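You operate a simulated robot arm through the tools that you are given. There is no shell and no other tool. Be economical: measure what you need, move in short steps, check, and stop when the job is done.

You are at the controls of a simulated two-armed robot. One attempt, no reset.

Task
Take the brush with purple grip and leave it on the grey slate tile. Then fetch the cloth pad with white grip and set it on top of the dustpan with white grip. Then take the scrap cup and put it in the black scrap lens tray. Keep to this order. Set down upright: brush with purple grip, cloth pad with white grip.

Only the result counts: the job must be done as asked and must still hold three seconds after the hand-in. Knocking over, shifting, dropping, spilling or breaking anything else fails it. Flat cloth is picked up by pressing the open fingertips on it (5 to 10 N) and closing them slowly along it; thin cloth reads only 2 to 8 mm in the jaws.

Robot
Two 7-joint arms with two-finger parallel grippers on one trunk, on a base that drives. Base frame: it is fixed to the floor where the robot stands at the start and does not move with it; the origin is under the middle of the robot, x ahead of it, y to its left, z up. Units: mm, degrees, N and s.
The left shoulder is at the start at [60, 147, 543], the right one opposite. With the tool pointing down near the work surface each hand reaches from about 280 to 740 mm from the robot's upright axis, wherever it stands, measured 20 degrees to its own side. Places, roughly: brush with purple grip (6x4x8 cm) [500, -100, 900]; cloth pad with white grip (8x6x7 cm) [0, -2700, 900]; dustpan with white grip (15x11x11 cm) [2000, -2800, 300]; scrap cup (8x8x5 cm) [4000, -2700, 900]; scrap lens tray (22x17x5 cm) [700, -400, 900]. Payload 3.43 kg a hand.
The tool frame of a hand sits at the grasp point between the pads (the TCP): z along the fingers, y along the line on which they close. The tips reach 30 mm beyond it. The gripper opens to 94 mm. The fingers are 28 mm wide and 10 mm thick; the gripper's body (50 by 96 mm) begins 55 mm behind the TCP.
Orientation is that of the tool frame in the base frame, as a unit quaternion [w, x, y, z]. With the fingers straight down and closing along the base's y, the tool's x points along the base's -x, its y along +y and its z along -z.

Tools
- The arms move only by the tool arm_command. It takes "left_increments", "right_increments" or both (then of equal length, played together; a hand with none holds still); each is text: rows parted by semicolons, each of 7 numbers parted by spaces: the finger opening in mm, from 0 to 94, then the shift along the base's x, y, z in mm, then the turn, a rotation vector about the base's x, y, z in rad. In form: hand tx ty tz wx wy wz; .... A call has 1 to 10 rows; each row shifts and turns the commanded pose from where the row before left it. Rows are played at 5 a second. More than 50 mm and 8.6 degrees between two rows, or a gripper value outside its range, and nothing of the call is played. A pose out of reach is approached as far as the arm can. The call stops where the force on the tool passes 40 N (or 10 N more than at its start, if that is more) or the arm is blocked; 0.2 s more then pass. The fingers move at their own pace (about 72 mm/s each) and stop on an object; they squeeze with about 35 N. The grip force told is the motor's: it shows also when the fingers shut on nothing. Time passes only in rows, and 0.2 s behind the last, so rows that do not move let the fingers close. The reply holds the time, the measured pose of the TCP, the force on the tool along the base axes, the opening and the grip force, in the units named above and with some noise, with the torque about the TCP (base axes, N m) and any sound that the robot's microphone picked up.
- Cameras (640 x 400 px; columns grow to the right, rows downward): "scene" is now at [58.5, -21.9, 1192.3]; the picture's right is [-0.25, -0.97, 0.00], its down [-0.42, 0.11, -0.90] and it looks along [0.87, -0.23, -0.43] (base axes); focal length 295 px, centre (320, 200). "left" rides on the left gripper at [76, -14, -103] in its tool frame; the picture's right is [0.18, 0.98, 0.00], its down [-0.75, 0.14, -0.64] and it looks along [-0.63, 0.12, 0.77] (tool axes); focal length 243 px, centre (320, 200). "right" rides on the right gripper at [76, 14, -103] in its tool frame; the picture's right is [-0.18, 0.98, 0.00], its down [-0.75, -0.14, -0.64] and it looks along [-0.63, -0.12, 0.77] (tool axes); focal length 243 px, centre (320, 200). There is no depth. A picture from a camera that has moved, and an enlarged one, comes with that camera's place and axes in the base frame and with its lens.
- snapshot(camera): a new picture of that camera. It takes no simulated time.
- slide_trunk(by): slides the trunk up (or, below 0, down) by that many mm; the arms and the scene camera ride with it, the base frame stays. It gives what a move gives, with no picture.
- drive_base(legs): drives the robot by 1 to 6 legs, each [ahead, left, turn to the left] in mm, mm and degrees, along the robot's own axes; the way and the turn of a leg run together, so that a leg with both is an arc; at most 1500 mm and 180 degrees a leg. The arms and the cameras ride along, it lands a little off, and it stops where it bumps. It gives what a move gives.
- head_to(pan, tilt): turns the head with the scene camera to pan (to the left, within 86 degrees either way) and tilt (down, from -29 to 69), counted from straight ahead of the robot. It gives what a move gives.
- enlarge(camera, box): a new picture of the part [left, top, right, bottom] of that camera's present view, enlarged. It takes no simulated time.
- job_done(): hands the job in; it is judged then, once.

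Go step by step. Nothing tells you exact positions but the pictures and the camera data: compare them with the known pose of the tool, close in by small moves and look again before you grip or let go. The budget is 165 turns and 138 pictures, counting those below and the enlarged ones. Unless the task says otherwise, let go and move clear before handing in.

The tools are called after ">>>" as a command line: name --argument value ..., lists and objects as JSON in quotes. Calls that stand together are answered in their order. arm_command: Moves the arms, as the interface text tells. Its arguments: {"type":"object","properties":{"left_increments":{"type":"string"},"right_increments":{"type":"string"}},"required":[]} The other tools are called the same way: slide_trunk (by) slides the trunk up or down; drive_base (legs) drives the base; head_to (pan, tilt) turns the head that bears the scene camera; snapshot (camera) takes a picture; enlarge (camera, box) takes an enlarged picture of a part of a camera's view; job_done () hands the job in.

At the start:

```text
time_s: 0.0
left_tcp_pos: [308.1, 32.8, 999.9]
left_tool_rot: [0.001, 0.0, 1.0, 0.0]
left_ft_force: [0.1, 0.8, 0.0]
left_moment: [-0.03, 0.0, 0.01]
left_gripper_width: 94.1
left_grip_force: 0.0
right_tcp_pos: [319.1, -209.0, 999.2]
right_tool_rot: [-0.001, -0.001, 1.0, 0.0]
right_ft_force: [-0.1, -0.1, 0.1]
right_moment: [0.01, 0.03, 0.01]
right_gripper_width: 93.9
right_grip_force: 0.0
trunk travel left (down, up): [-250.0, 0.0]
robot x, y, heading: [0.7, -2.6, 0.0]
head pan, tilt: [-14.6, 25.5]
```

scene: 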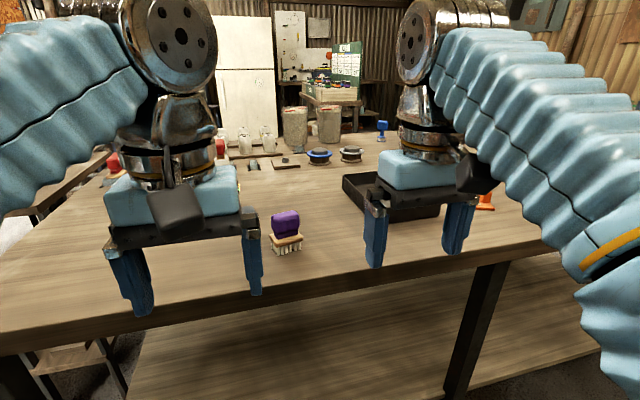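
right: 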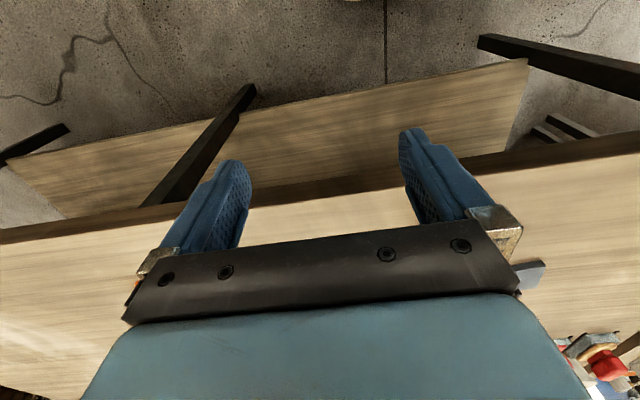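
left: 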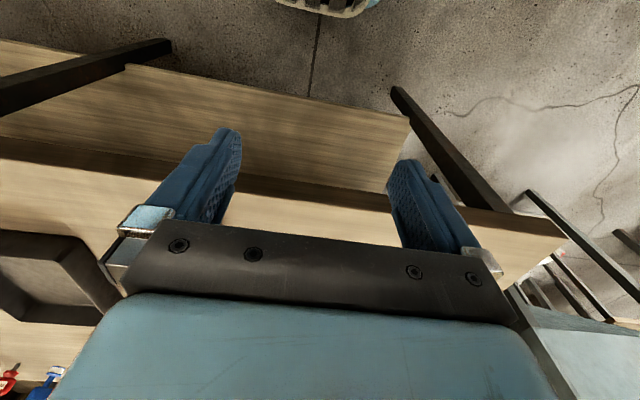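

I see the brush with the purple grip near the front of the table and the black tray behind the right hand. I'll enlarge views to find the slate tile.

>>> enlarge --camera "scene" --box '[220, 110, 400, 260]'

>>> head_to --pan 20 --tilt 25

>>> snapshot --camera "scene"

```text
2.67 times, centred on (310, 185) of scene
camera zoom: at [58.5, -21.9, 1192.3], right [-0.25, -0.97, 0.0], down [-0.42, 0.11, -0.9], along [0.87, -0.23, -0.43], focal length 787 px, centre (347, 240)
```

zoom: 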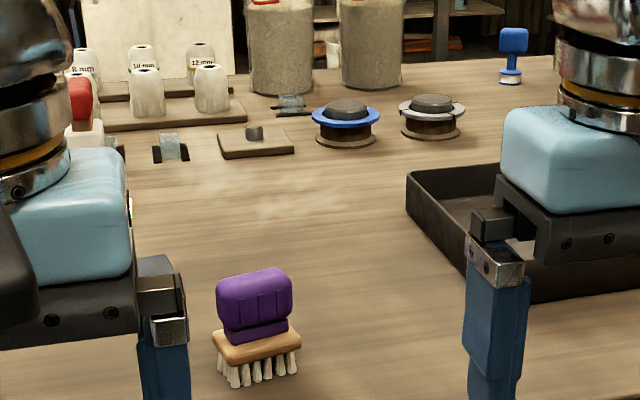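

```text
time_s: 1.0
left_tcp_pos: [309.5, 34.3, 999.6]
left_tool_rot: [0.001, 0.0, 1.0, -0.002]
left_ft_force: [-0.2, 0.6, 0.2]
left_moment: [-0.02, 0.01, 0.0]
left_gripper_width: 94.1
left_grip_force: 0.1
right_tcp_pos: [319.9, -208.9, 999.7]
right_tool_rot: [0.0, 0.0, 1.0, -0.001]
right_ft_force: [0.6, -0.7, -0.5]
right_moment: [0.0, -0.01, 0.01]
right_gripper_width: 93.9
right_grip_force: 0.0
trunk travel left (down, up): [-250.0, 0.0]
robot x, y, heading: [0.9, 0.2, 0.2]
head pan, tilt: [20.0, 25.0]
```

```text
133 pictures are left
camera scene: at [56.1, 32.7, 1193.0], right [0.34, -0.94, 0.0], down [-0.4, -0.14, -0.91], along [0.85, 0.31, -0.42], focal length 295 px, centre (320, 200)
```

scene: 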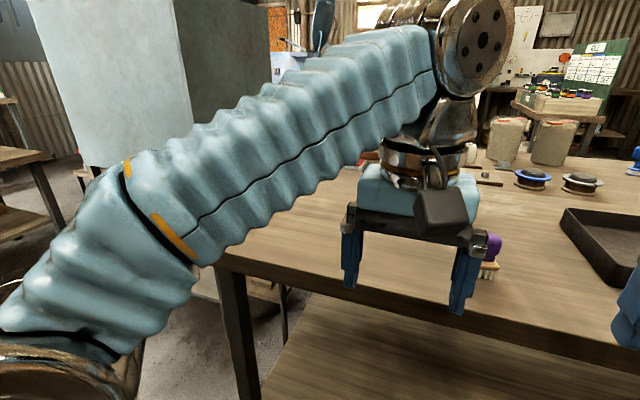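

The slate tile is not in view yet; next I look to the right and behind the arms.

>>> head_to --pan -50 --tilt 20

>>> snapshot --camera "scene"

>>> head_to --pan -86 --tilt 15

>>> snapshot --camera "scene"

```text
time_s: 2.4
left_tcp_pos: [310.1, 33.2, 1000.1]
left_tool_rot: [0.001, 0.0, 1.0, -0.001]
left_ft_force: [-0.1, -0.1, -0.2]
left_moment: [0.03, 0.02, 0.0]
left_gripper_width: 94.1
left_grip_force: 0.0
right_tcp_pos: [319.5, -209.5, 999.3]
right_tool_rot: [-0.001, 0.0, 1.0, 0.0]
right_ft_force: [-1.2, -0.3, -0.1]
right_moment: [0.0, -0.05, -0.02]
right_gripper_width: 93.8
right_grip_force: 0.1
trunk travel left (down, up): [-250.0, 0.0]
robot x, y, heading: [1.4, 2.3, -0.4]
head pan, tilt: [-50.0, 20.0]
```

```text
132 pictures are left
camera scene: at [29.4, -70.0, 1201.1], right [-0.77, -0.64, 0.0], down [-0.22, 0.26, -0.94], along [0.6, -0.72, -0.34], focal length 295 px, centre (320, 200)
```

scene: 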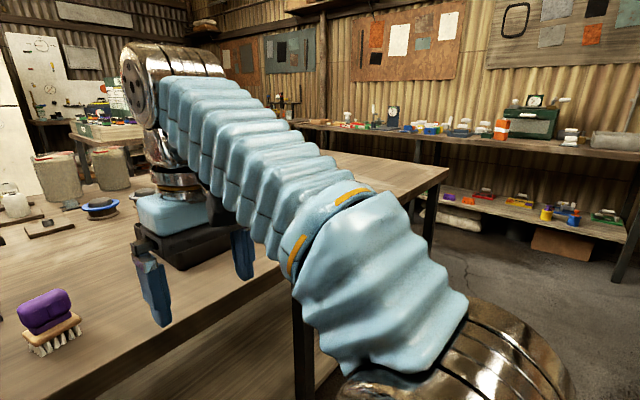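

```text
time_s: 3.4
left_tcp_pos: [308.9, 33.6, 1000.0]
left_tool_rot: [0.001, 0.001, 1.0, -0.001]
left_ft_force: [0.3, -0.7, 0.6]
left_moment: [0.0, 0.0, -0.02]
left_gripper_width: 94.2
left_grip_force: 0.0
right_tcp_pos: [319.5, -209.4, 999.7]
right_tool_rot: [0.0, 0.001, 1.0, -0.001]
right_ft_force: [0.4, -0.3, 0.3]
right_moment: [0.0, -0.01, -0.01]
right_gripper_width: 94.0
right_grip_force: 0.1
trunk travel left (down, up): [-250.0, 0.0]
robot x, y, heading: [1.0, 3.7, 0.1]
head pan, tilt: [-85.9, 15.0]
```

```text
131 pictures are left
camera scene: at [-23.8, -91.9, 1209.2], right [-1.0, -0.07, 0.0], down [-0.02, 0.26, -0.97], along [0.07, -0.96, -0.26], focal length 295 px, centre (320, 200)
```

scene: 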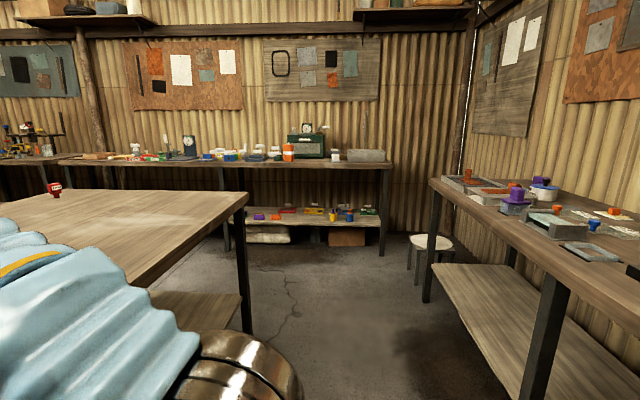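

There is a right-hand bench (y about -2800), with a shelf below it, and another bench behind to the right. I enlarge these.

>>> enlarge --camera "scene" --box '[180, 110, 400, 240]'

>>> enlarge --camera "scene" --box '[420, 150, 640, 290]'

>>> enlarge --camera "scene" --box '[0, 110, 220, 240]'

```text
2.91 times, centred on (290, 175) of scene
camera zoom: at [-23.8, -91.9, 1209.2], right [-1.0, -0.07, 0.0], down [-0.02, 0.26, -0.97], along [0.07, -0.96, -0.26], focal length 859 px, centre (407, 273)
```

zoom: 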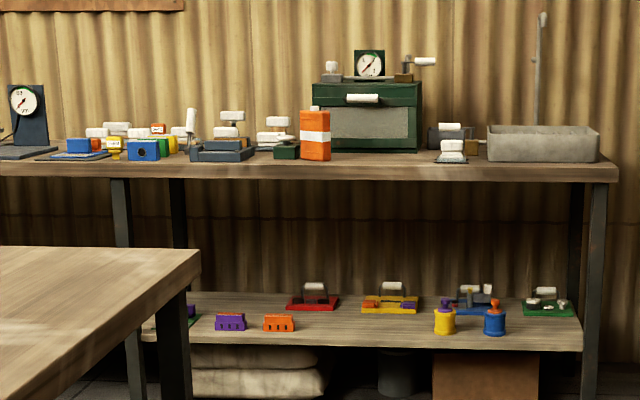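

```text
2.86 times, centred on (530, 220) of scene
camera zoom: at [-23.8, -91.9, 1209.2], right [-1.0, -0.07, 0.0], down [-0.02, 0.26, -0.97], along [0.07, -0.96, -0.26], focal length 844 px, centre (-280, 143)
```

zoom: 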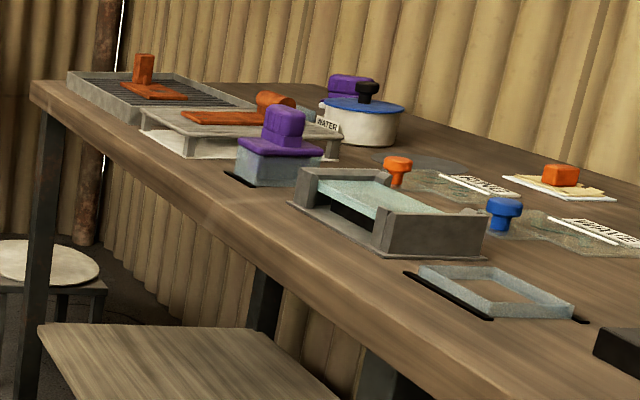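

```text
2.91 times, centred on (110, 175) of scene
camera zoom: at [-23.8, -91.9, 1209.2], right [-1.0, -0.07, 0.0], down [-0.02, 0.26, -0.97], along [0.07, -0.96, -0.26], focal length 859 px, centre (931, 273)
```

zoom: 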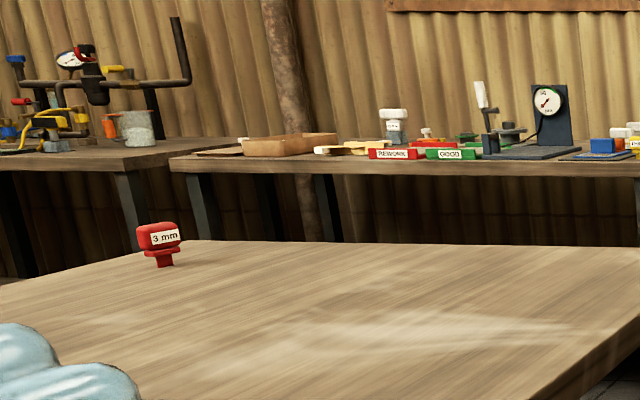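

The cloth pad seems to be on the right-hand bench at about x=0. I still need the slate tile; I look left and ahead.

>>> head_to --pan 0 --tilt 15

>>> snapshot --camera "scene"

>>> enlarge --camera "scene" --box '[220, 60, 440, 200]'

>>> head_to --pan 80 --tilt 15

>>> snapshot --camera "scene"

```text
time_s: 5.0
left_tcp_pos: [310.5, 34.2, 1000.0]
left_tool_rot: [0.0, 0.0, 1.0, -0.001]
left_ft_force: [0.2, 0.8, 0.0]
left_moment: [0.02, 0.01, 0.02]
left_gripper_width: 94.0
left_grip_force: 0.1
right_tcp_pos: [319.0, -208.8, 1000.5]
right_tool_rot: [0.001, -0.001, 1.0, 0.0]
right_ft_force: [0.8, 0.6, -0.6]
right_moment: [-0.01, 0.0, -0.01]
right_gripper_width: 93.9
right_grip_force: 0.0
trunk travel left (down, up): [-250.0, 0.0]
robot x, y, heading: [-0.3, -0.9, -0.1]
head pan, tilt: [0.0, 15.0]
```

```text
127 pictures are left
camera scene: at [62.9, 1.2, 1209.3], right [0.0, -1.0, 0.0], down [-0.26, 0.0, -0.97], along [0.97, 0.0, -0.26], focal length 295 px, centre (320, 200)
```

scene: 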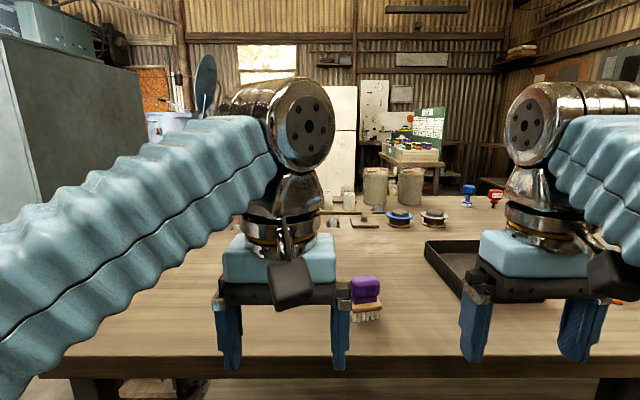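

```text
2.86 times, centred on (330, 130) of scene
camera zoom: at [62.9, 1.2, 1209.3], right [0.0, -1.0, 0.0], down [-0.26, 0.0, -0.97], along [0.97, 0.0, -0.26], focal length 844 px, centre (291, 400)
```

zoom: 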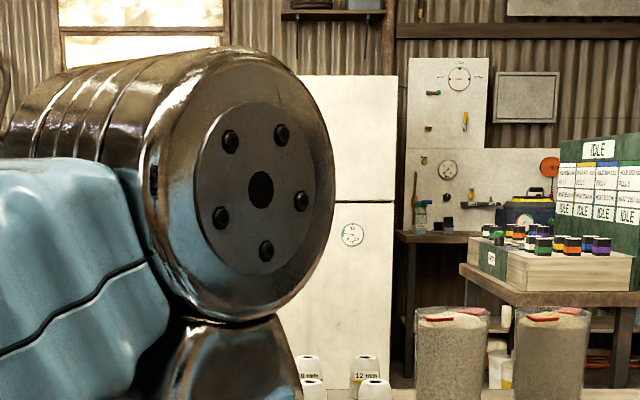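

```text
time_s: 6.6
left_tcp_pos: [311.1, 34.4, 1000.0]
left_tool_rot: [0.001, 0.0, 1.0, -0.001]
left_ft_force: [0.0, 0.5, -0.2]
left_moment: [0.02, 0.02, 0.01]
left_gripper_width: 94.2
left_grip_force: 0.0
right_tcp_pos: [319.9, -208.2, 999.3]
right_tool_rot: [0.0, 0.001, 1.0, 0.0]
right_ft_force: [0.3, -0.1, -0.5]
right_moment: [0.01, 0.0, 0.0]
right_gripper_width: 94.0
right_grip_force: 0.1
trunk travel left (down, up): [-250.0, 0.0]
robot x, y, heading: [-0.8, -2.7, 0.1]
head pan, tilt: [80.0, 15.0]
```

```text
125 pictures are left
camera scene: at [-14.2, 93.3, 1209.3], right [0.98, -0.17, 0.0], down [-0.05, -0.25, -0.97], along [0.17, 0.95, -0.26], focal length 295 px, centre (320, 200)
```

scene: 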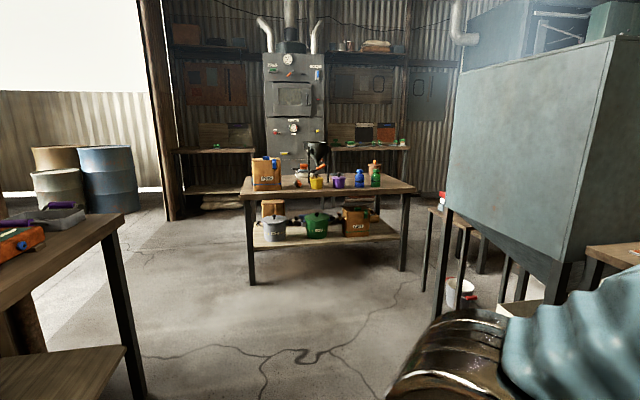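

Many benches; the slate tile isn't spotted. I check the hidden part of the main table left of the left hand and right of the right hand.

>>> head_to --pan -12 --tilt 25

>>> enlarge --camera "scene" --box '[20, 110, 280, 280]'

>>> enlarge --camera "scene" --box '[300, 90, 560, 260]'

```text
time_s: 8.2
left_tcp_pos: [309.3, 34.9, 999.5]
left_tool_rot: [0.0, 0.0, 1.0, -0.001]
left_ft_force: [0.2, 0.9, 0.6]
left_moment: [0.01, 0.01, 0.0]
left_gripper_width: 94.2
left_grip_force: 0.0
right_tcp_pos: [319.3, -208.7, 1000.6]
right_tool_rot: [-0.001, 0.0, 1.0, 0.0]
right_ft_force: [0.2, -0.8, 0.1]
right_moment: [0.01, 0.02, 0.0]
right_gripper_width: 93.6
right_grip_force: 0.0
trunk travel left (down, up): [-250.0, 0.0]
robot x, y, heading: [-1.8, 2.4, -0.0]
head pan, tilt: [-12.0, 25.0]
```

```text
2.35 times, centred on (150, 195) of scene
camera zoom: at [59.6, -17.8, 1193.0], right [-0.21, -0.98, 0.0], down [-0.41, 0.09, -0.91], along [0.89, -0.19, -0.42], focal length 695 px, centre (720, 212)
```

zoom: 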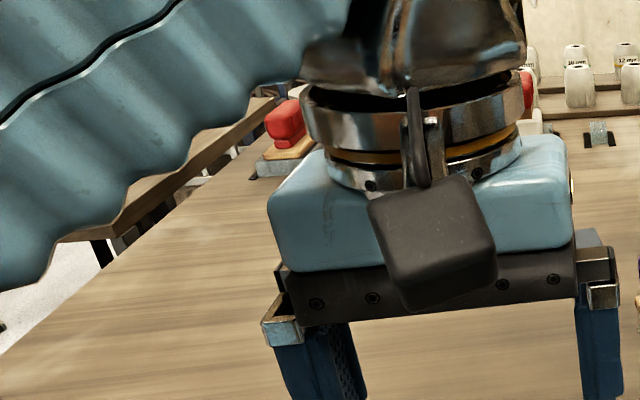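

```text
2.35 times, centred on (430, 175) of scene
camera zoom: at [59.6, -17.8, 1193.0], right [-0.21, -0.98, 0.0], down [-0.41, 0.09, -0.91], along [0.89, -0.19, -0.42], focal length 695 px, centre (61, 259)
```

zoom: 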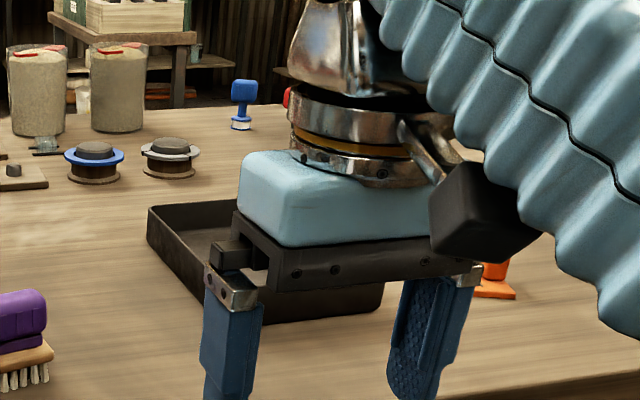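

Something sits behind the left hand (a red item on a grey base). I'll move the left hand to the left to get a clear view.

>>> arm_command --left_increments "94 0 50 0 0 0 0; 94 0 50 0 0 0 0; 94 0 50 0 0 0 0; 94 0 50 0 0 0 0; 94 0 50 0 0 0 0; 94 0 50 0 0 0 0"

>>> head_to --pan 5 --tilt 25

>>> snapshot --camera "scene"

```text
time_s: 9.6
left_tcp_pos: [308.6, 333.7, 999.7]
left_tool_rot: [0.001, 0.0, 1.0, -0.001]
left_ft_force: [0.0, -0.9, 0.8]
left_moment: [0.0, 0.01, 0.01]
left_gripper_width: 94.0
left_grip_force: 0.0
right_tcp_pos: [318.8, -208.9, 1000.3]
right_tool_rot: [0.0, 0.0, 1.0, 0.0]
right_ft_force: [0.0, 0.7, 0.7]
right_moment: [0.03, -0.03, 0.01]
right_gripper_width: 94.3
right_grip_force: 0.1
trunk travel left (down, up): [-250.0, 0.0]
robot x, y, heading: [3.0, 2.4, -0.3]
head pan, tilt: [-12.0, 25.0]
```

```text
time_s: 10.4
left_tcp_pos: [308.8, 334.4, 1001.6]
left_tool_rot: [0.001, 0.0, 1.0, 0.0]
left_ft_force: [-0.6, -0.3, 0.9]
left_moment: [-0.03, -0.02, 0.01]
left_gripper_width: 94.1
left_grip_force: 0.0
right_tcp_pos: [319.3, -208.8, 999.3]
right_tool_rot: [0.0, -0.001, 1.0, 0.0]
right_ft_force: [0.1, 0.2, 0.0]
right_moment: [0.0, 0.04, 0.0]
right_gripper_width: 94.0
right_grip_force: 0.0
trunk travel left (down, up): [-250.0, 0.0]
robot x, y, heading: [1.1, 4.3, -0.1]
head pan, tilt: [5.0, 25.0]
```

```text
122 pictures are left
camera scene: at [61.3, 9.3, 1193.0], right [0.09, -1.0, 0.0], down [-0.42, -0.04, -0.91], along [0.9, 0.08, -0.42], focal length 295 px, centre (320, 200)
```

scene: 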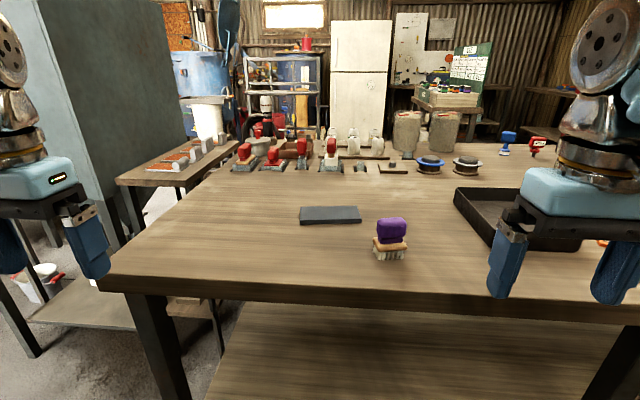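

The slate tile is in the middle-left of the table, with the brush to its right. I enlarge to measure both.

>>> enlarge --camera "scene" --box '[280, 190, 440, 290]'

>>> enlarge --camera "scene" --box '[430, 170, 640, 310]'

```text
4.00 times, centred on (360, 240) of scene
camera zoom: at [61.3, 9.3, 1193.0], right [0.09, -1.0, 0.0], down [-0.42, -0.04, -0.91], along [0.9, 0.08, -0.42], focal length 1181 px, centre (160, 40)
```

zoom: 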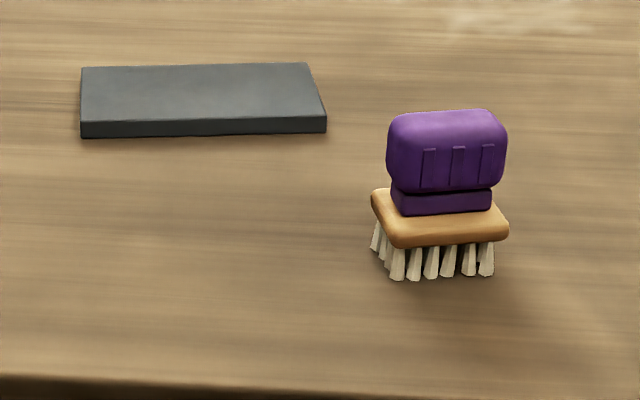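

```text
2.86 times, centred on (535, 240) of scene
camera zoom: at [61.3, 9.3, 1193.0], right [0.09, -1.0, 0.0], down [-0.42, -0.04, -0.91], along [0.9, 0.08, -0.42], focal length 844 px, centre (-294, 86)
```

zoom: 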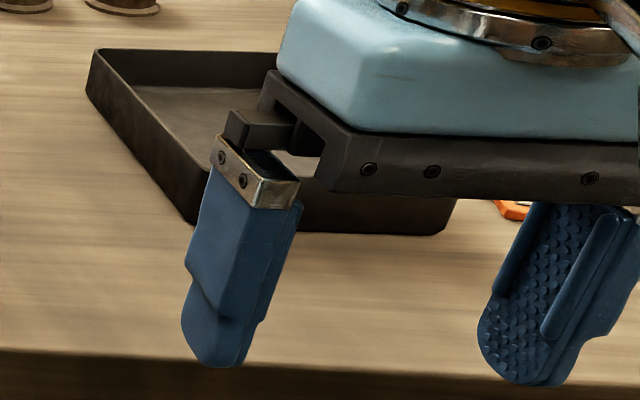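

From two views the brush is at about x=500, y=-80, its foot near z=880. I move the right hand above it, a bit higher, and look with its camera.

>>> arm_command --right_increments "94 10 10 40 0 0 0; 94 30 25 30 0 0 0; 94 35 30 0 0 0 0; 94 35 30 0 0 0 0; 94 35 30 0 0 0 0"

>>> snapshot --camera "right"

>>> snapshot --camera "scene"

```text
time_s: 11.6
left_tcp_pos: [310.2, 334.7, 1000.7]
left_tool_rot: [0.0, 0.0, 1.0, -0.001]
left_ft_force: [-0.5, -0.2, 0.7]
left_moment: [-0.04, 0.02, 0.01]
left_gripper_width: 94.2
left_grip_force: 0.0
right_tcp_pos: [402.8, -130.4, 992.5]
right_tool_rot: [0.0, 0.001, 1.0, -0.001]
right_ft_force: [0.3, -0.5, 0.4]
right_moment: [-0.02, 0.07, -0.01]
right_gripper_width: 94.1
right_grip_force: 0.0
right hand out of reach, approached as far as the arm can: row 1, 2, 4, 5
trunk travel left (down, up): [-250.0, 0.0]
robot x, y, heading: [1.1, -3.6, 0.1]
head pan, tilt: [5.0, 25.0]
```

```text
119 pictures are left
camera right: at [326.7, -115.1, 1097.8], right [0.19, 0.98, 0.0], down [0.75, -0.14, 0.64], along [0.63, -0.12, -0.77], focal length 243 px, centre (320, 200)
```

right: 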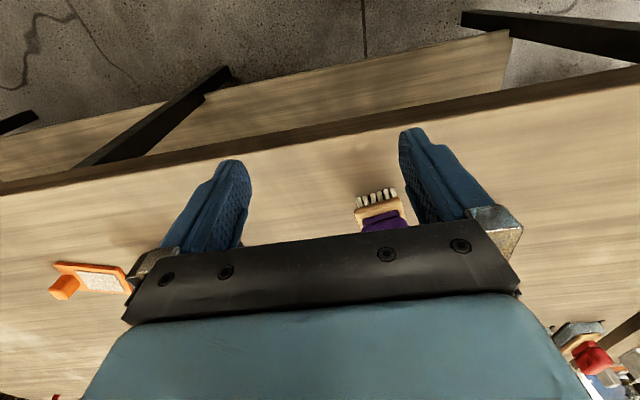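

```text
118 pictures are left
camera scene: at [62.6, 9.7, 1192.9], right [0.09, -1.0, 0.0], down [-0.42, -0.04, -0.91], along [0.9, 0.08, -0.42], focal length 295 px, centre (320, 200)
```

scene: 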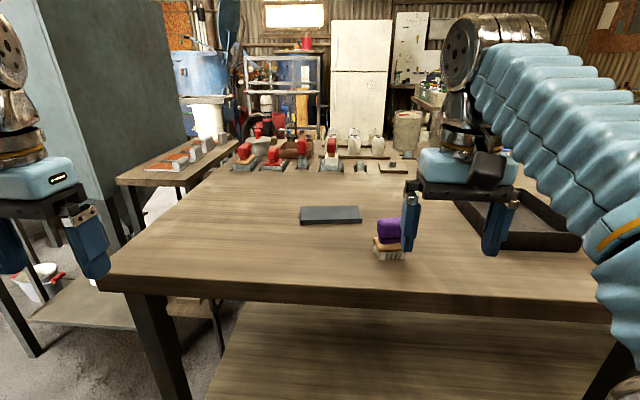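

The brush triangulates to about x=550, y=-82 with the table near z=835. The arm cannot reach higher out there, so I test how the commanded pose responds to a small downward step.

>>> arm_command --right_increments "94 0 0 -30 0 0 0; 94 0 0 -30 0 0 0"

```text
time_s: 12.2
left_tcp_pos: [309.1, 335.8, 1000.5]
left_tool_rot: [0.001, 0.0, 1.0, -0.001]
left_ft_force: [-0.1, 0.1, 1.2]
left_moment: [0.03, -0.02, -0.03]
left_gripper_width: 94.2
left_grip_force: 0.0
right_tcp_pos: [399.7, -129.9, 935.5]
right_tool_rot: [0.001, 0.0, 1.0, 0.001]
right_ft_force: [1.0, -0.8, -0.7]
right_moment: [0.0, 0.0, 0.05]
right_gripper_width: 94.3
right_grip_force: 0.0
trunk travel left (down, up): [-250.0, 0.0]
robot x, y, heading: [0.2, -1.3, 0.3]
head pan, tilt: [5.0, 25.0]
```

Relative steps start from the reached pose. I align y with the brush, move forward a bit short of it, and look.

>>> arm_command --right_increments "94 30 24 10 0 0 0; 94 30 24 10 0 0 0; 94 20 0 5 0 0 0; 94 0 0 0 0 0 0"

>>> snapshot --camera "right"

>>> enlarge --camera "scene" --box '[280, 160, 480, 290]'

```text
time_s: 13.2
left_tcp_pos: [309.0, 334.8, 1000.3]
left_tool_rot: [0.001, 0.0, 1.0, -0.001]
left_ft_force: [0.9, 0.5, -0.4]
left_moment: [0.02, 0.0, 0.02]
left_gripper_width: 94.0
left_grip_force: 0.0
right_tcp_pos: [475.6, -82.4, 955.8]
right_tool_rot: [-0.007, -0.001, 1.0, -0.001]
right_ft_force: [-1.2, 0.5, 1.0]
right_moment: [0.02, -0.02, 0.01]
right_gripper_width: 93.9
right_grip_force: 0.1
right hand out of reach, approached as far as the arm can: row 3
trunk travel left (down, up): [-250.0, 0.0]
robot x, y, heading: [-0.4, -4.4, -0.1]
head pan, tilt: [5.0, 25.0]
```

```text
117 pictures are left
camera right: at [401.2, -67.1, 1060.8], right [0.18, 0.98, -0.01], down [0.76, -0.14, 0.63], along [0.62, -0.12, -0.77], focal length 243 px, centre (320, 200)
```

right: 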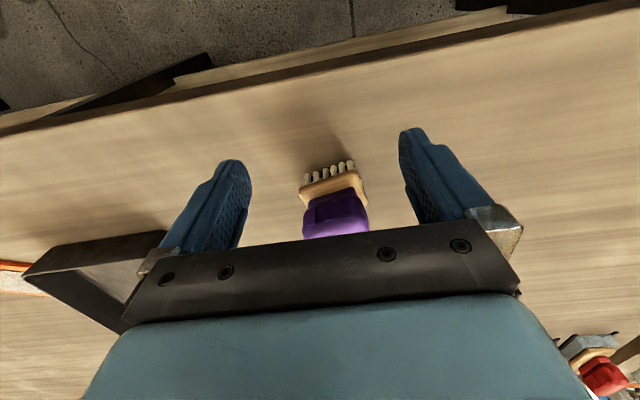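

```text
3.08 times, centred on (380, 225) of scene
camera zoom: at [61.4, 9.2, 1193.0], right [0.09, -1.0, 0.0], down [-0.42, -0.04, -0.91], along [0.9, 0.08, -0.42], focal length 909 px, centre (135, 123)
```

zoom: 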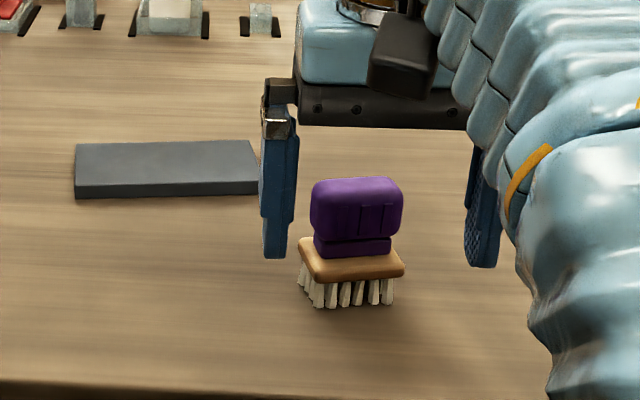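

The brush's grip is centred near (555, -83), table near z=848, and it's turned about 8° anticlockwise. I lower to grip height short of the brush, turn slightly, and slide forward with the open fingers either side.

>>> arm_command --right_increments "94 0 0 -25 0 0 0.06; 94 0 0 -20 0 0 0.06; 94 25 0 0 0 0 0; 94 20 0 0 0 0 0; 94 0 0 0 0 0 0"

>>> snapshot --camera "right"

>>> enlarge --camera "scene" --box '[280, 160, 480, 290]'

```text
time_s: 14.4
left_tcp_pos: [309.8, 334.3, 1000.2]
left_tool_rot: [0.0, 0.0, 1.0, -0.001]
left_ft_force: [0.4, 0.1, 0.2]
left_moment: [0.05, 0.0, 0.01]
left_gripper_width: 94.1
left_grip_force: 0.1
right_tcp_pos: [521.9, -84.5, 916.3]
right_tool_rot: [0.0, -0.06, 0.998, 0.0]
right_ft_force: [-0.7, -0.3, 0.2]
right_moment: [0.02, 0.03, 0.01]
right_gripper_width: 94.0
right_grip_force: 0.0
trunk travel left (down, up): [-250.0, 0.0]
robot x, y, heading: [-1.1, -1.2, -0.1]
head pan, tilt: [5.0, 25.0]
```

```text
115 pictures are left
camera right: at [445.8, -77.7, 1020.2], right [0.06, 1.0, 0.0], down [0.77, -0.05, 0.64], along [0.64, -0.04, -0.77], focal length 243 px, centre (320, 200)
```

right: 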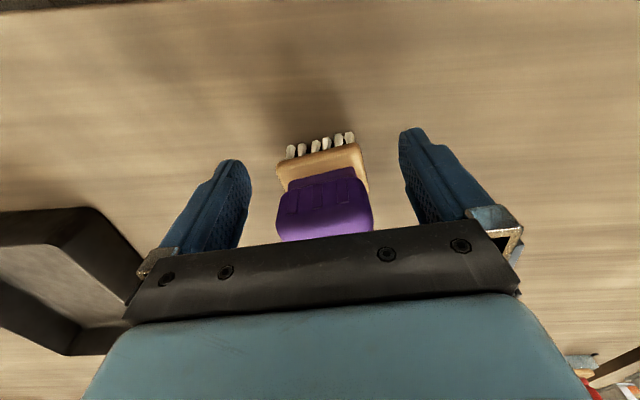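

```text
3.08 times, centred on (380, 225) of scene
camera zoom: at [61.5, 9.4, 1193.0], right [0.09, -1.0, 0.0], down [-0.42, -0.04, -0.91], along [0.9, 0.08, -0.42], focal length 909 px, centre (135, 123)
```

zoom: 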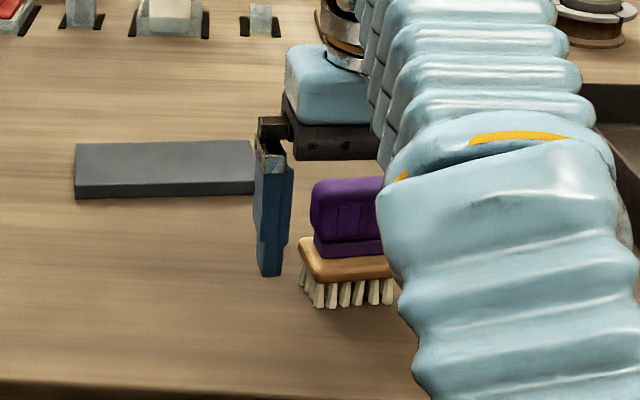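

The fingers straddle the brush nicely; I turn a bit more, slide forward to centre, then close.

>>> arm_command --right_increments "94 18 2 -3 0 0 0.05; 94 19 2 -3 0 0 0.04; 94 0 0 0 0 0 0"

>>> snapshot --camera "right"

```text
time_s: 15.2
left_tcp_pos: [310.0, 335.5, 1000.8]
left_tool_rot: [0.0, 0.0, 1.0, -0.001]
left_ft_force: [-0.3, 0.1, -0.5]
left_moment: [0.0, -0.03, 0.02]
left_gripper_width: 93.9
left_grip_force: 0.1
right_tcp_pos: [543.7, -77.9, 899.6]
right_tool_rot: [0.0, -0.105, 0.995, 0.0]
right_ft_force: [0.6, -0.1, -0.1]
right_moment: [-0.03, -0.03, 0.0]
right_gripper_width: 94.2
right_grip_force: 0.1
right hand out of reach, approached as far as the arm can: row 1, 2
trunk travel left (down, up): [-250.0, 0.0]
robot x, y, heading: [-4.7, 2.5, 0.3]
head pan, tilt: [5.0, 25.0]
```

```text
113 pictures are left
camera right: at [466.7, -80.1, 1003.8], right [-0.03, 1.0, 0.0], down [0.77, 0.02, 0.64], along [0.64, 0.02, -0.77], focal length 243 px, centre (320, 200)
```

right: 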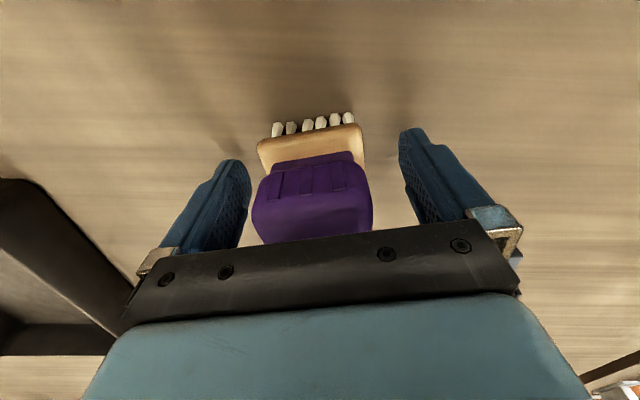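

The arm is at its reach limit with the grip only partly between the pads, so I drive the base ahead 25 mm.

>>> drive_base --legs '[[25, 0, 0]]'

>>> snapshot --camera "right"

```text
time_s: 16.0
left_tcp_pos: [333.3, 334.8, 999.7]
left_tool_rot: [0.001, 0.0, 1.0, -0.001]
left_ft_force: [0.4, -0.8, 0.7]
left_moment: [-0.04, 0.0, -0.01]
left_gripper_width: 93.9
left_grip_force: 0.1
right_tcp_pos: [568.8, -77.9, 899.9]
right_tool_rot: [0.001, -0.104, 0.995, 0.0]
right_ft_force: [-0.1, -0.6, 0.2]
right_moment: [0.04, -0.02, 0.04]
right_gripper_width: 94.0
right_grip_force: 0.1
trunk travel left (down, up): [-250.0, 0.0]
robot x, y, heading: [27.5, -1.3, 0.2]
head pan, tilt: [5.0, 25.0]
```

```text
112 pictures are left
camera right: at [491.5, -80.2, 1004.1], right [-0.02, 1.0, 0.0], down [0.77, 0.02, 0.64], along [0.64, 0.02, -0.77], focal length 243 px, centre (320, 200)
```

right: 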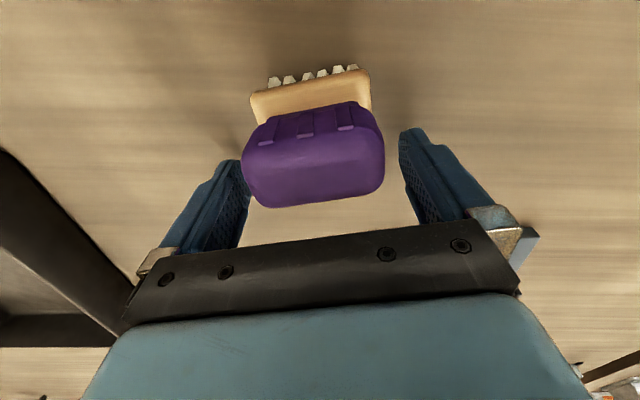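

Re-triangulating close-up, the brush centre is nearer x≈548 with table ≈862. I back off 20 mm and rise 14 mm.

>>> arm_command --right_increments "94 -20 -1 14 0 0 0; 94 0 0 0 0 0 0"

>>> snapshot --camera "right"

>>> enlarge --camera "scene" --box '[280, 160, 480, 290]'

```text
time_s: 16.6
left_tcp_pos: [333.6, 334.6, 1000.3]
left_tool_rot: [0.001, 0.0, 1.0, 0.0]
left_ft_force: [-0.4, 0.1, 0.2]
left_moment: [0.03, -0.03, 0.0]
left_gripper_width: 93.9
left_grip_force: 0.1
right_tcp_pos: [548.7, -79.3, 914.7]
right_tool_rot: [0.001, -0.104, 0.995, -0.001]
right_ft_force: [0.3, 0.2, -0.3]
right_moment: [-0.02, 0.0, -0.02]
right_gripper_width: 93.9
right_grip_force: 0.1
trunk travel left (down, up): [-250.0, 0.0]
robot x, y, heading: [26.5, -1.8, 0.0]
head pan, tilt: [5.0, 25.0]
```

```text
111 pictures are left
camera right: at [471.3, -80.7, 1017.9], right [-0.02, 1.0, 0.0], down [0.77, 0.02, 0.64], along [0.64, 0.02, -0.77], focal length 243 px, centre (320, 200)
```

right: 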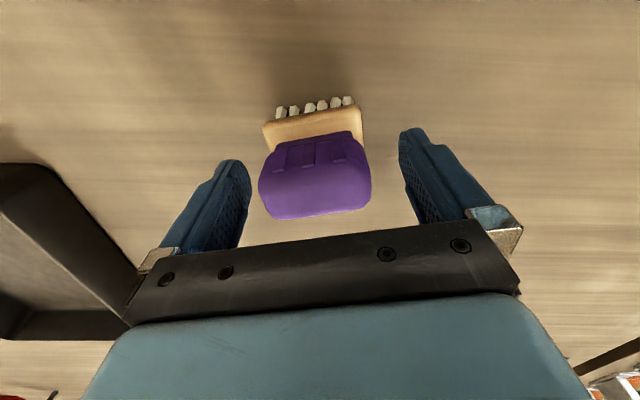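

```text
3.08 times, centred on (380, 225) of scene
camera zoom: at [86.4, 9.4, 1193.0], right [0.09, -1.0, 0.0], down [-0.42, -0.04, -0.91], along [0.9, 0.08, -0.42], focal length 909 px, centre (135, 123)
```

zoom: 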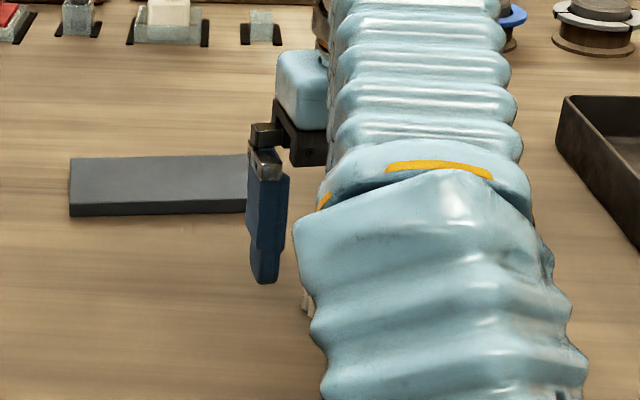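

The grip sits between the pads; I back off another 8 mm and close the fingers.

>>> arm_command --right_increments "94 -9 -2 -2 0 0 0.03; 70 0 0 0 0 0 0; 40 0 0 0 0 0 0; 20 0 0 0 0 0 0; 10 0 0 0 0 0 0; 10 0 0 0 0 0 0"

>>> snapshot --camera "right"

```text
time_s: 18.0
left_tcp_pos: [334.2, 335.1, 1001.1]
left_tool_rot: [0.001, 0.0, 1.0, 0.0]
left_ft_force: [-0.1, 0.1, -0.4]
left_moment: [-0.01, 0.07, -0.01]
left_gripper_width: 94.0
left_grip_force: 0.1
right_tcp_pos: [539.6, -81.7, 912.5]
right_tool_rot: [0.001, -0.119, 0.993, 0.0]
right_ft_force: [1.2, -1.3, 2.1]
right_moment: [-0.02, -0.03, -0.04]
right_gripper_width: 56.2
right_grip_force: 35.6
trunk travel left (down, up): [-250.0, 0.0]
robot x, y, heading: [25.3, 3.9, 0.0]
head pan, tilt: [5.0, 25.0]
```

```text
109 pictures are left
camera right: at [462.3, -85.4, 1015.8], right [-0.05, 1.0, 0.0], down [0.76, 0.04, 0.64], along [0.64, 0.04, -0.77], focal length 243 px, centre (320, 200)
```

right: 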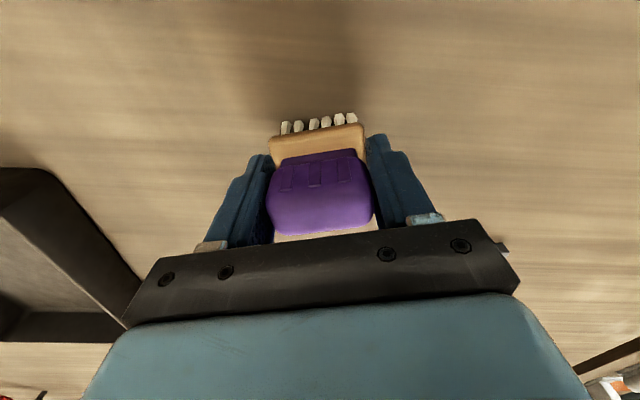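

The brush is gripped (56 mm). I lift it a little, retracting as the reach requires.

>>> arm_command --right_increments "10 0 0 8 0 0 0; 10 -8 0 12 0 0 0; 10 -15 0 15 0 0 0; 10 -15 0 12 0 0 0; 10 0 0 0 0 0 0"

>>> head_to --pan 5 --tilt 60

>>> snapshot --camera "scene"

>>> snapshot --camera "right"

```text
time_s: 19.2
left_tcp_pos: [334.6, 335.5, 999.5]
left_tool_rot: [0.001, 0.0, 1.0, -0.001]
left_ft_force: [0.1, -1.0, -0.1]
left_moment: [0.03, 0.02, 0.0]
left_gripper_width: 93.9
left_grip_force: 0.1
right_tcp_pos: [501.3, -80.4, 958.4]
right_tool_rot: [0.0, -0.119, 0.993, 0.0]
right_ft_force: [-0.8, -0.5, -1.9]
right_moment: [-0.01, 0.02, -0.02]
right_gripper_width: 51.5
right_grip_force: 35.5
trunk travel left (down, up): [-250.0, 0.0]
robot x, y, heading: [26.0, 1.9, 0.1]
head pan, tilt: [5.0, 25.0]
```

```text
time_s: 20.2
left_tcp_pos: [334.5, 334.4, 1000.3]
left_tool_rot: [0.001, 0.0, 1.0, -0.001]
left_ft_force: [0.2, 0.0, -0.7]
left_moment: [-0.01, 0.01, 0.0]
left_gripper_width: 93.8
left_grip_force: 0.0
right_tcp_pos: [501.6, -79.5, 959.3]
right_tool_rot: [0.001, -0.12, 0.993, 0.0]
right_ft_force: [-0.7, 0.1, -1.7]
right_moment: [0.01, 0.03, -0.01]
right_gripper_width: 51.6
right_grip_force: 35.1
trunk travel left (down, up): [-250.0, 0.0]
robot x, y, heading: [24.2, 2.1, -0.1]
head pan, tilt: [5.0, 60.0]
```

```text
108 pictures are left
camera scene: at [61.3, 7.1, 1143.0], right [0.09, -1.0, 0.0], down [-0.86, -0.08, -0.5], along [0.5, 0.04, -0.87], focal length 295 px, centre (320, 200)
```

scene: 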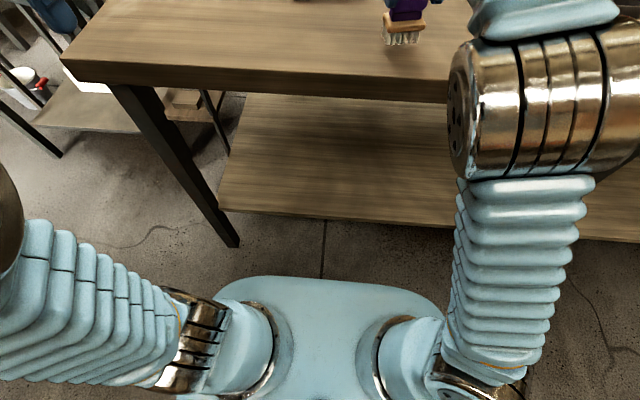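

```text
107 pictures are left
camera right: at [424.5, -84.6, 1062.2], right [-0.05, 1.0, 0.0], down [0.76, 0.04, 0.64], along [0.64, 0.04, -0.77], focal length 243 px, centre (320, 200)
```

right: 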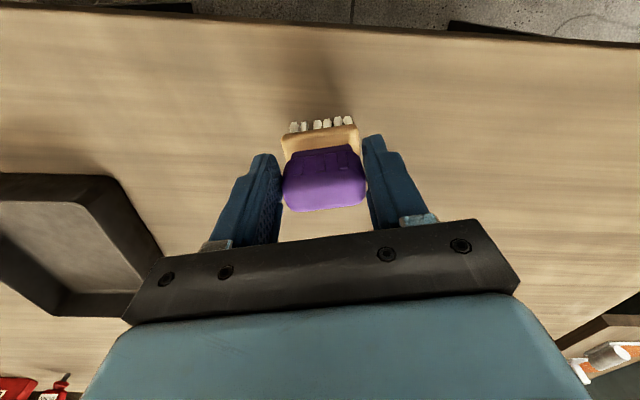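

The brush is lifted but seems to have slid somewhat in the jaws (width 56→51.5). I look closely before continuing.

>>> enlarge --camera "right" --box '[230, 90, 430, 240]'

>>> head_to --pan -2 --tilt 35

>>> enlarge --camera "scene" --box '[260, 100, 460, 240]'

```text
2.67 times, centred on (330, 165) of right
camera zoom: at [424.5, -84.6, 1062.2], right [-0.05, 1.0, 0.0], down [0.76, 0.04, 0.64], along [0.64, 0.04, -0.77], focal length 647 px, centre (293, 293)
```

zoom: 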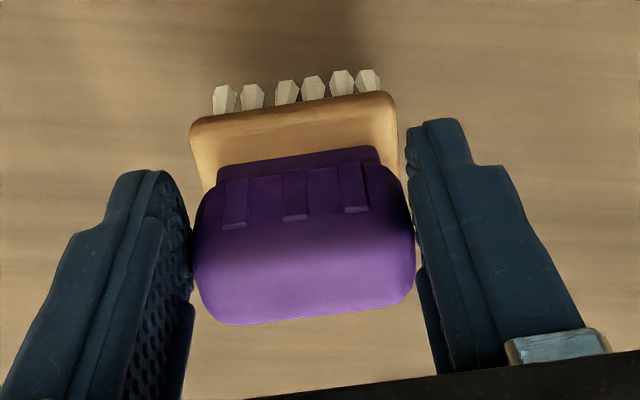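

```text
time_s: 21.1
left_tcp_pos: [335.0, 334.5, 1000.7]
left_tool_rot: [0.002, 0.001, 1.0, -0.001]
left_ft_force: [-0.6, -0.6, -0.2]
left_moment: [0.01, -0.02, -0.04]
left_gripper_width: 94.0
left_grip_force: 0.1
right_tcp_pos: [501.6, -80.7, 958.8]
right_tool_rot: [0.0, -0.119, 0.993, 0.0]
right_ft_force: [-0.4, -0.8, -1.5]
right_moment: [0.01, 0.03, -0.01]
right_gripper_width: 51.8
right_grip_force: 35.2
trunk travel left (down, up): [-250.0, 0.0]
robot x, y, heading: [25.3, 3.0, 0.3]
head pan, tilt: [-2.0, 35.0]
```

```text
2.86 times, centred on (360, 170) of scene
camera zoom: at [82.8, -1.7, 1177.2], right [-0.03, -1.0, 0.0], down [-0.57, 0.02, -0.82], along [0.82, -0.03, -0.57], focal length 844 px, centre (206, 286)
```

zoom: 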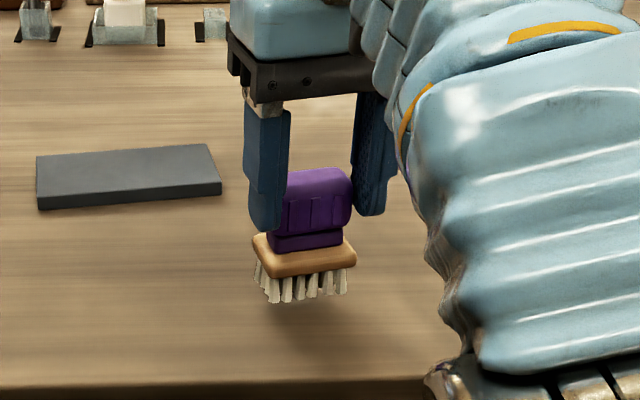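

The brush is held securely by the lower pads. The arm can't reach the tile with the hand vertical (shoulder is low), so I'll set the brush back down, and regrip it with the hand pitched ~45° forward for more reach. First lower until contact.

>>> arm_command --right_increments "10 0 0 -6 0 0 0; 10 0 0 -5 0 0 0; 10 0 0 -4 0 0 0; 10 0 0 0 0 0 0"

```text
time_s: 22.1
left_tcp_pos: [333.9, 333.5, 1001.2]
left_tool_rot: [0.001, 0.0, 1.0, -0.001]
left_ft_force: [0.1, -0.3, 0.0]
left_moment: [0.01, 0.01, -0.03]
left_gripper_width: 93.9
left_grip_force: 0.0
right_tcp_pos: [502.3, -81.0, 944.5]
right_tool_rot: [0.002, -0.12, 0.993, 0.0]
right_ft_force: [2.3, -0.5, 10.7]
right_moment: [0.3, 0.02, -0.09]
right_gripper_width: 51.8
right_grip_force: 35.2
trunk travel left (down, up): [-250.0, 0.0]
robot x, y, heading: [25.2, -0.7, -0.0]
head pan, tilt: [-2.0, 35.0]
```

Contact at TCP z≈944, so the brush stands on the table. I open, back away, and pitch the hand forward 45° about its closing axis.

>>> arm_command --right_increments "60 0 0 0 0 0 0; 94 0 0 0 0 0 0; 94 0 0 0 0 0 0; 94 -39 -9.5 0 0 0 0; 94 -39 -9.5 10 0 0 0; 94 0 0 0 .0311 -.127 0; 94 0 0 0 .0311 -.127 0; 94 0 0 0 .0311 -.127 0; 94 0 0 0 .0311 -.127 0; 94 0 0 0 .0311 -.127 0"

>>> snapshot --camera "right"

>>> snapshot --camera "scene"

```text
time_s: 24.3
left_tcp_pos: [333.9, 335.7, 1000.2]
left_tool_rot: [0.001, 0.0, 1.0, -0.001]
left_ft_force: [0.9, -0.6, -0.8]
left_moment: [0.03, 0.04, -0.04]
left_gripper_width: 93.9
left_grip_force: 0.1
right_tcp_pos: [424.1, -100.9, 954.4]
right_tool_rot: [0.32, -0.113, 0.94, 0.038]
right_ft_force: [-0.7, 0.6, -0.1]
right_moment: [0.03, 0.04, 0.0]
right_gripper_width: 93.9
right_grip_force: 0.1
trunk travel left (down, up): [-250.0, 0.0]
robot x, y, heading: [27.1, 2.2, -0.2]
head pan, tilt: [-2.0, 35.0]
```

```text
104 pictures are left
camera right: at [301.6, -115.6, 990.4], right [-0.09, 0.99, 0.11], down [0.23, -0.09, 0.97], along [0.97, 0.12, -0.22], focal length 243 px, centre (320, 200)
```

right: 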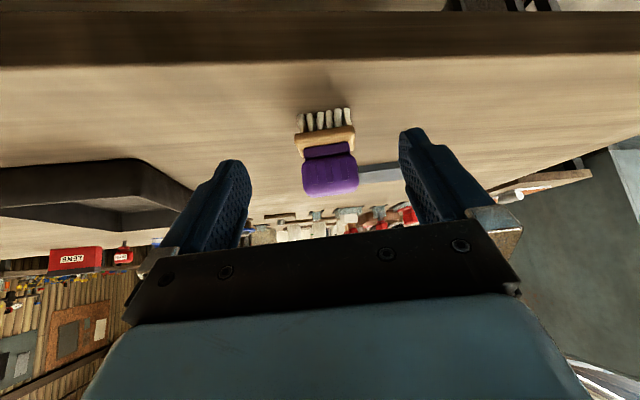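

```text
103 pictures are left
camera scene: at [82.8, -1.7, 1177.3], right [-0.04, -1.0, 0.0], down [-0.57, 0.02, -0.82], along [0.82, -0.03, -0.57], focal length 295 px, centre (320, 200)
```

scene: 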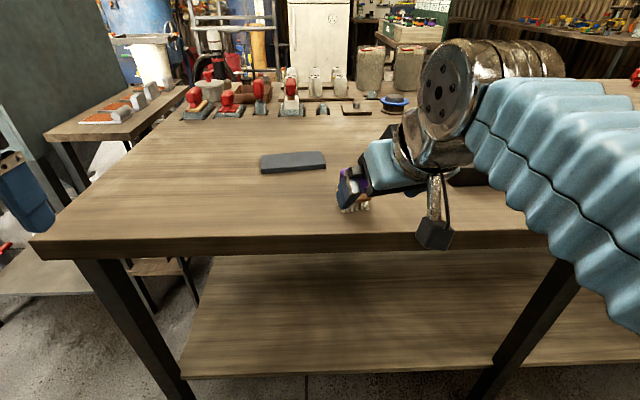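

The pitched hand works well and sees the brush between the fingers. I finish the pitch, lower to grip height, and approach partway.

>>> arm_command --right_increments "94 0 0 -15 .0311 -.127 0; 94 24 6 -15 0 0 0; 94 24 6 -5 0 0 0; 94 20 5 0 0 0 0; 94 0 0 0 0 0 0"

>>> snapshot --camera "right"

>>> enlarge --camera "scene" --box '[240, 120, 440, 240]'

```text
time_s: 25.5
left_tcp_pos: [334.9, 333.6, 999.9]
left_tool_rot: [0.001, 0.0, 1.0, 0.0]
left_ft_force: [-0.2, 0.4, 0.1]
left_moment: [0.04, -0.01, 0.02]
left_gripper_width: 94.1
left_grip_force: 0.0
right_tcp_pos: [492.2, -82.9, 917.2]
right_tool_rot: [0.381, -0.11, 0.917, 0.045]
right_ft_force: [1.3, -0.5, 0.2]
right_moment: [0.0, 0.0, 0.01]
right_gripper_width: 94.0
right_grip_force: 0.0
trunk travel left (down, up): [-250.0, 0.0]
robot x, y, heading: [27.2, -1.7, 0.1]
head pan, tilt: [-2.0, 35.0]
```

```text
102 pictures are left
camera right: at [366.8, -99.2, 937.5], right [-0.11, 0.99, 0.13], down [0.11, -0.12, 0.99], along [0.99, 0.12, -0.09], focal length 243 px, centre (320, 200)
```

right: 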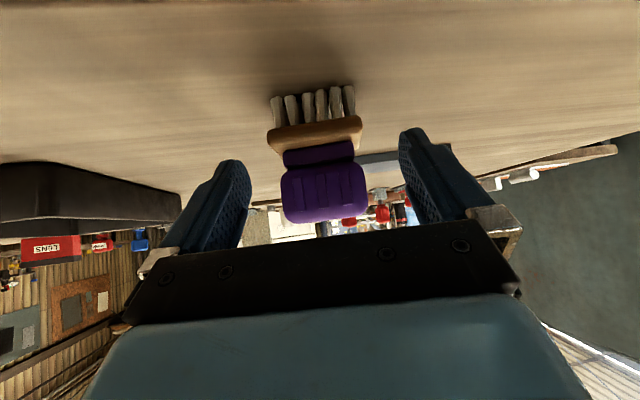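

```text
3.20 times, centred on (340, 180) of scene
camera zoom: at [82.8, -1.8, 1177.2], right [-0.04, -1.0, 0.0], down [-0.57, 0.02, -0.82], along [0.82, -0.03, -0.57], focal length 945 px, centre (256, 264)
```

zoom: 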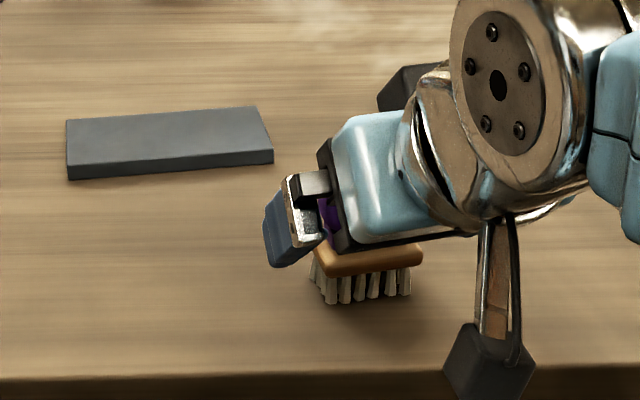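

The grip is ~38 mm further along the approach, at the right height and centred. Advance and close.

>>> arm_command --right_increments "94 19 4.5 0 0 0 0; 94 18 4.5 0 0 0 0; 94 0 0 0 0 0 0"

>>> snapshot --camera "right"

```text
time_s: 26.3
left_tcp_pos: [335.3, 334.8, 999.0]
left_tool_rot: [0.001, 0.0, 1.0, 0.0]
left_ft_force: [-0.5, 0.1, 1.0]
left_moment: [0.0, 0.01, 0.0]
left_gripper_width: 93.9
left_grip_force: 0.1
right_tcp_pos: [528.9, -75.9, 918.7]
right_tool_rot: [0.381, -0.11, 0.917, 0.046]
right_ft_force: [0.3, 0.0, -1.4]
right_moment: [0.0, 0.01, -0.01]
right_gripper_width: 94.1
right_grip_force: 0.0
trunk travel left (down, up): [-250.0, 0.0]
robot x, y, heading: [25.4, -1.2, 0.1]
head pan, tilt: [-2.0, 35.0]
```

```text
100 pictures are left
camera right: at [403.6, -90.7, 938.0], right [-0.11, 0.99, 0.13], down [0.11, -0.12, 0.99], along [0.99, 0.12, -0.1], focal length 243 px, centre (320, 200)
```

right: 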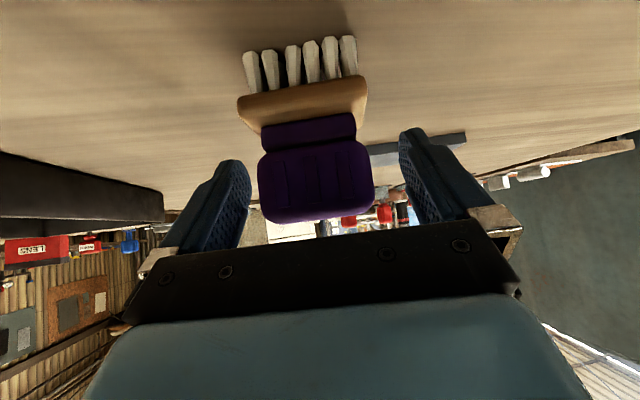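

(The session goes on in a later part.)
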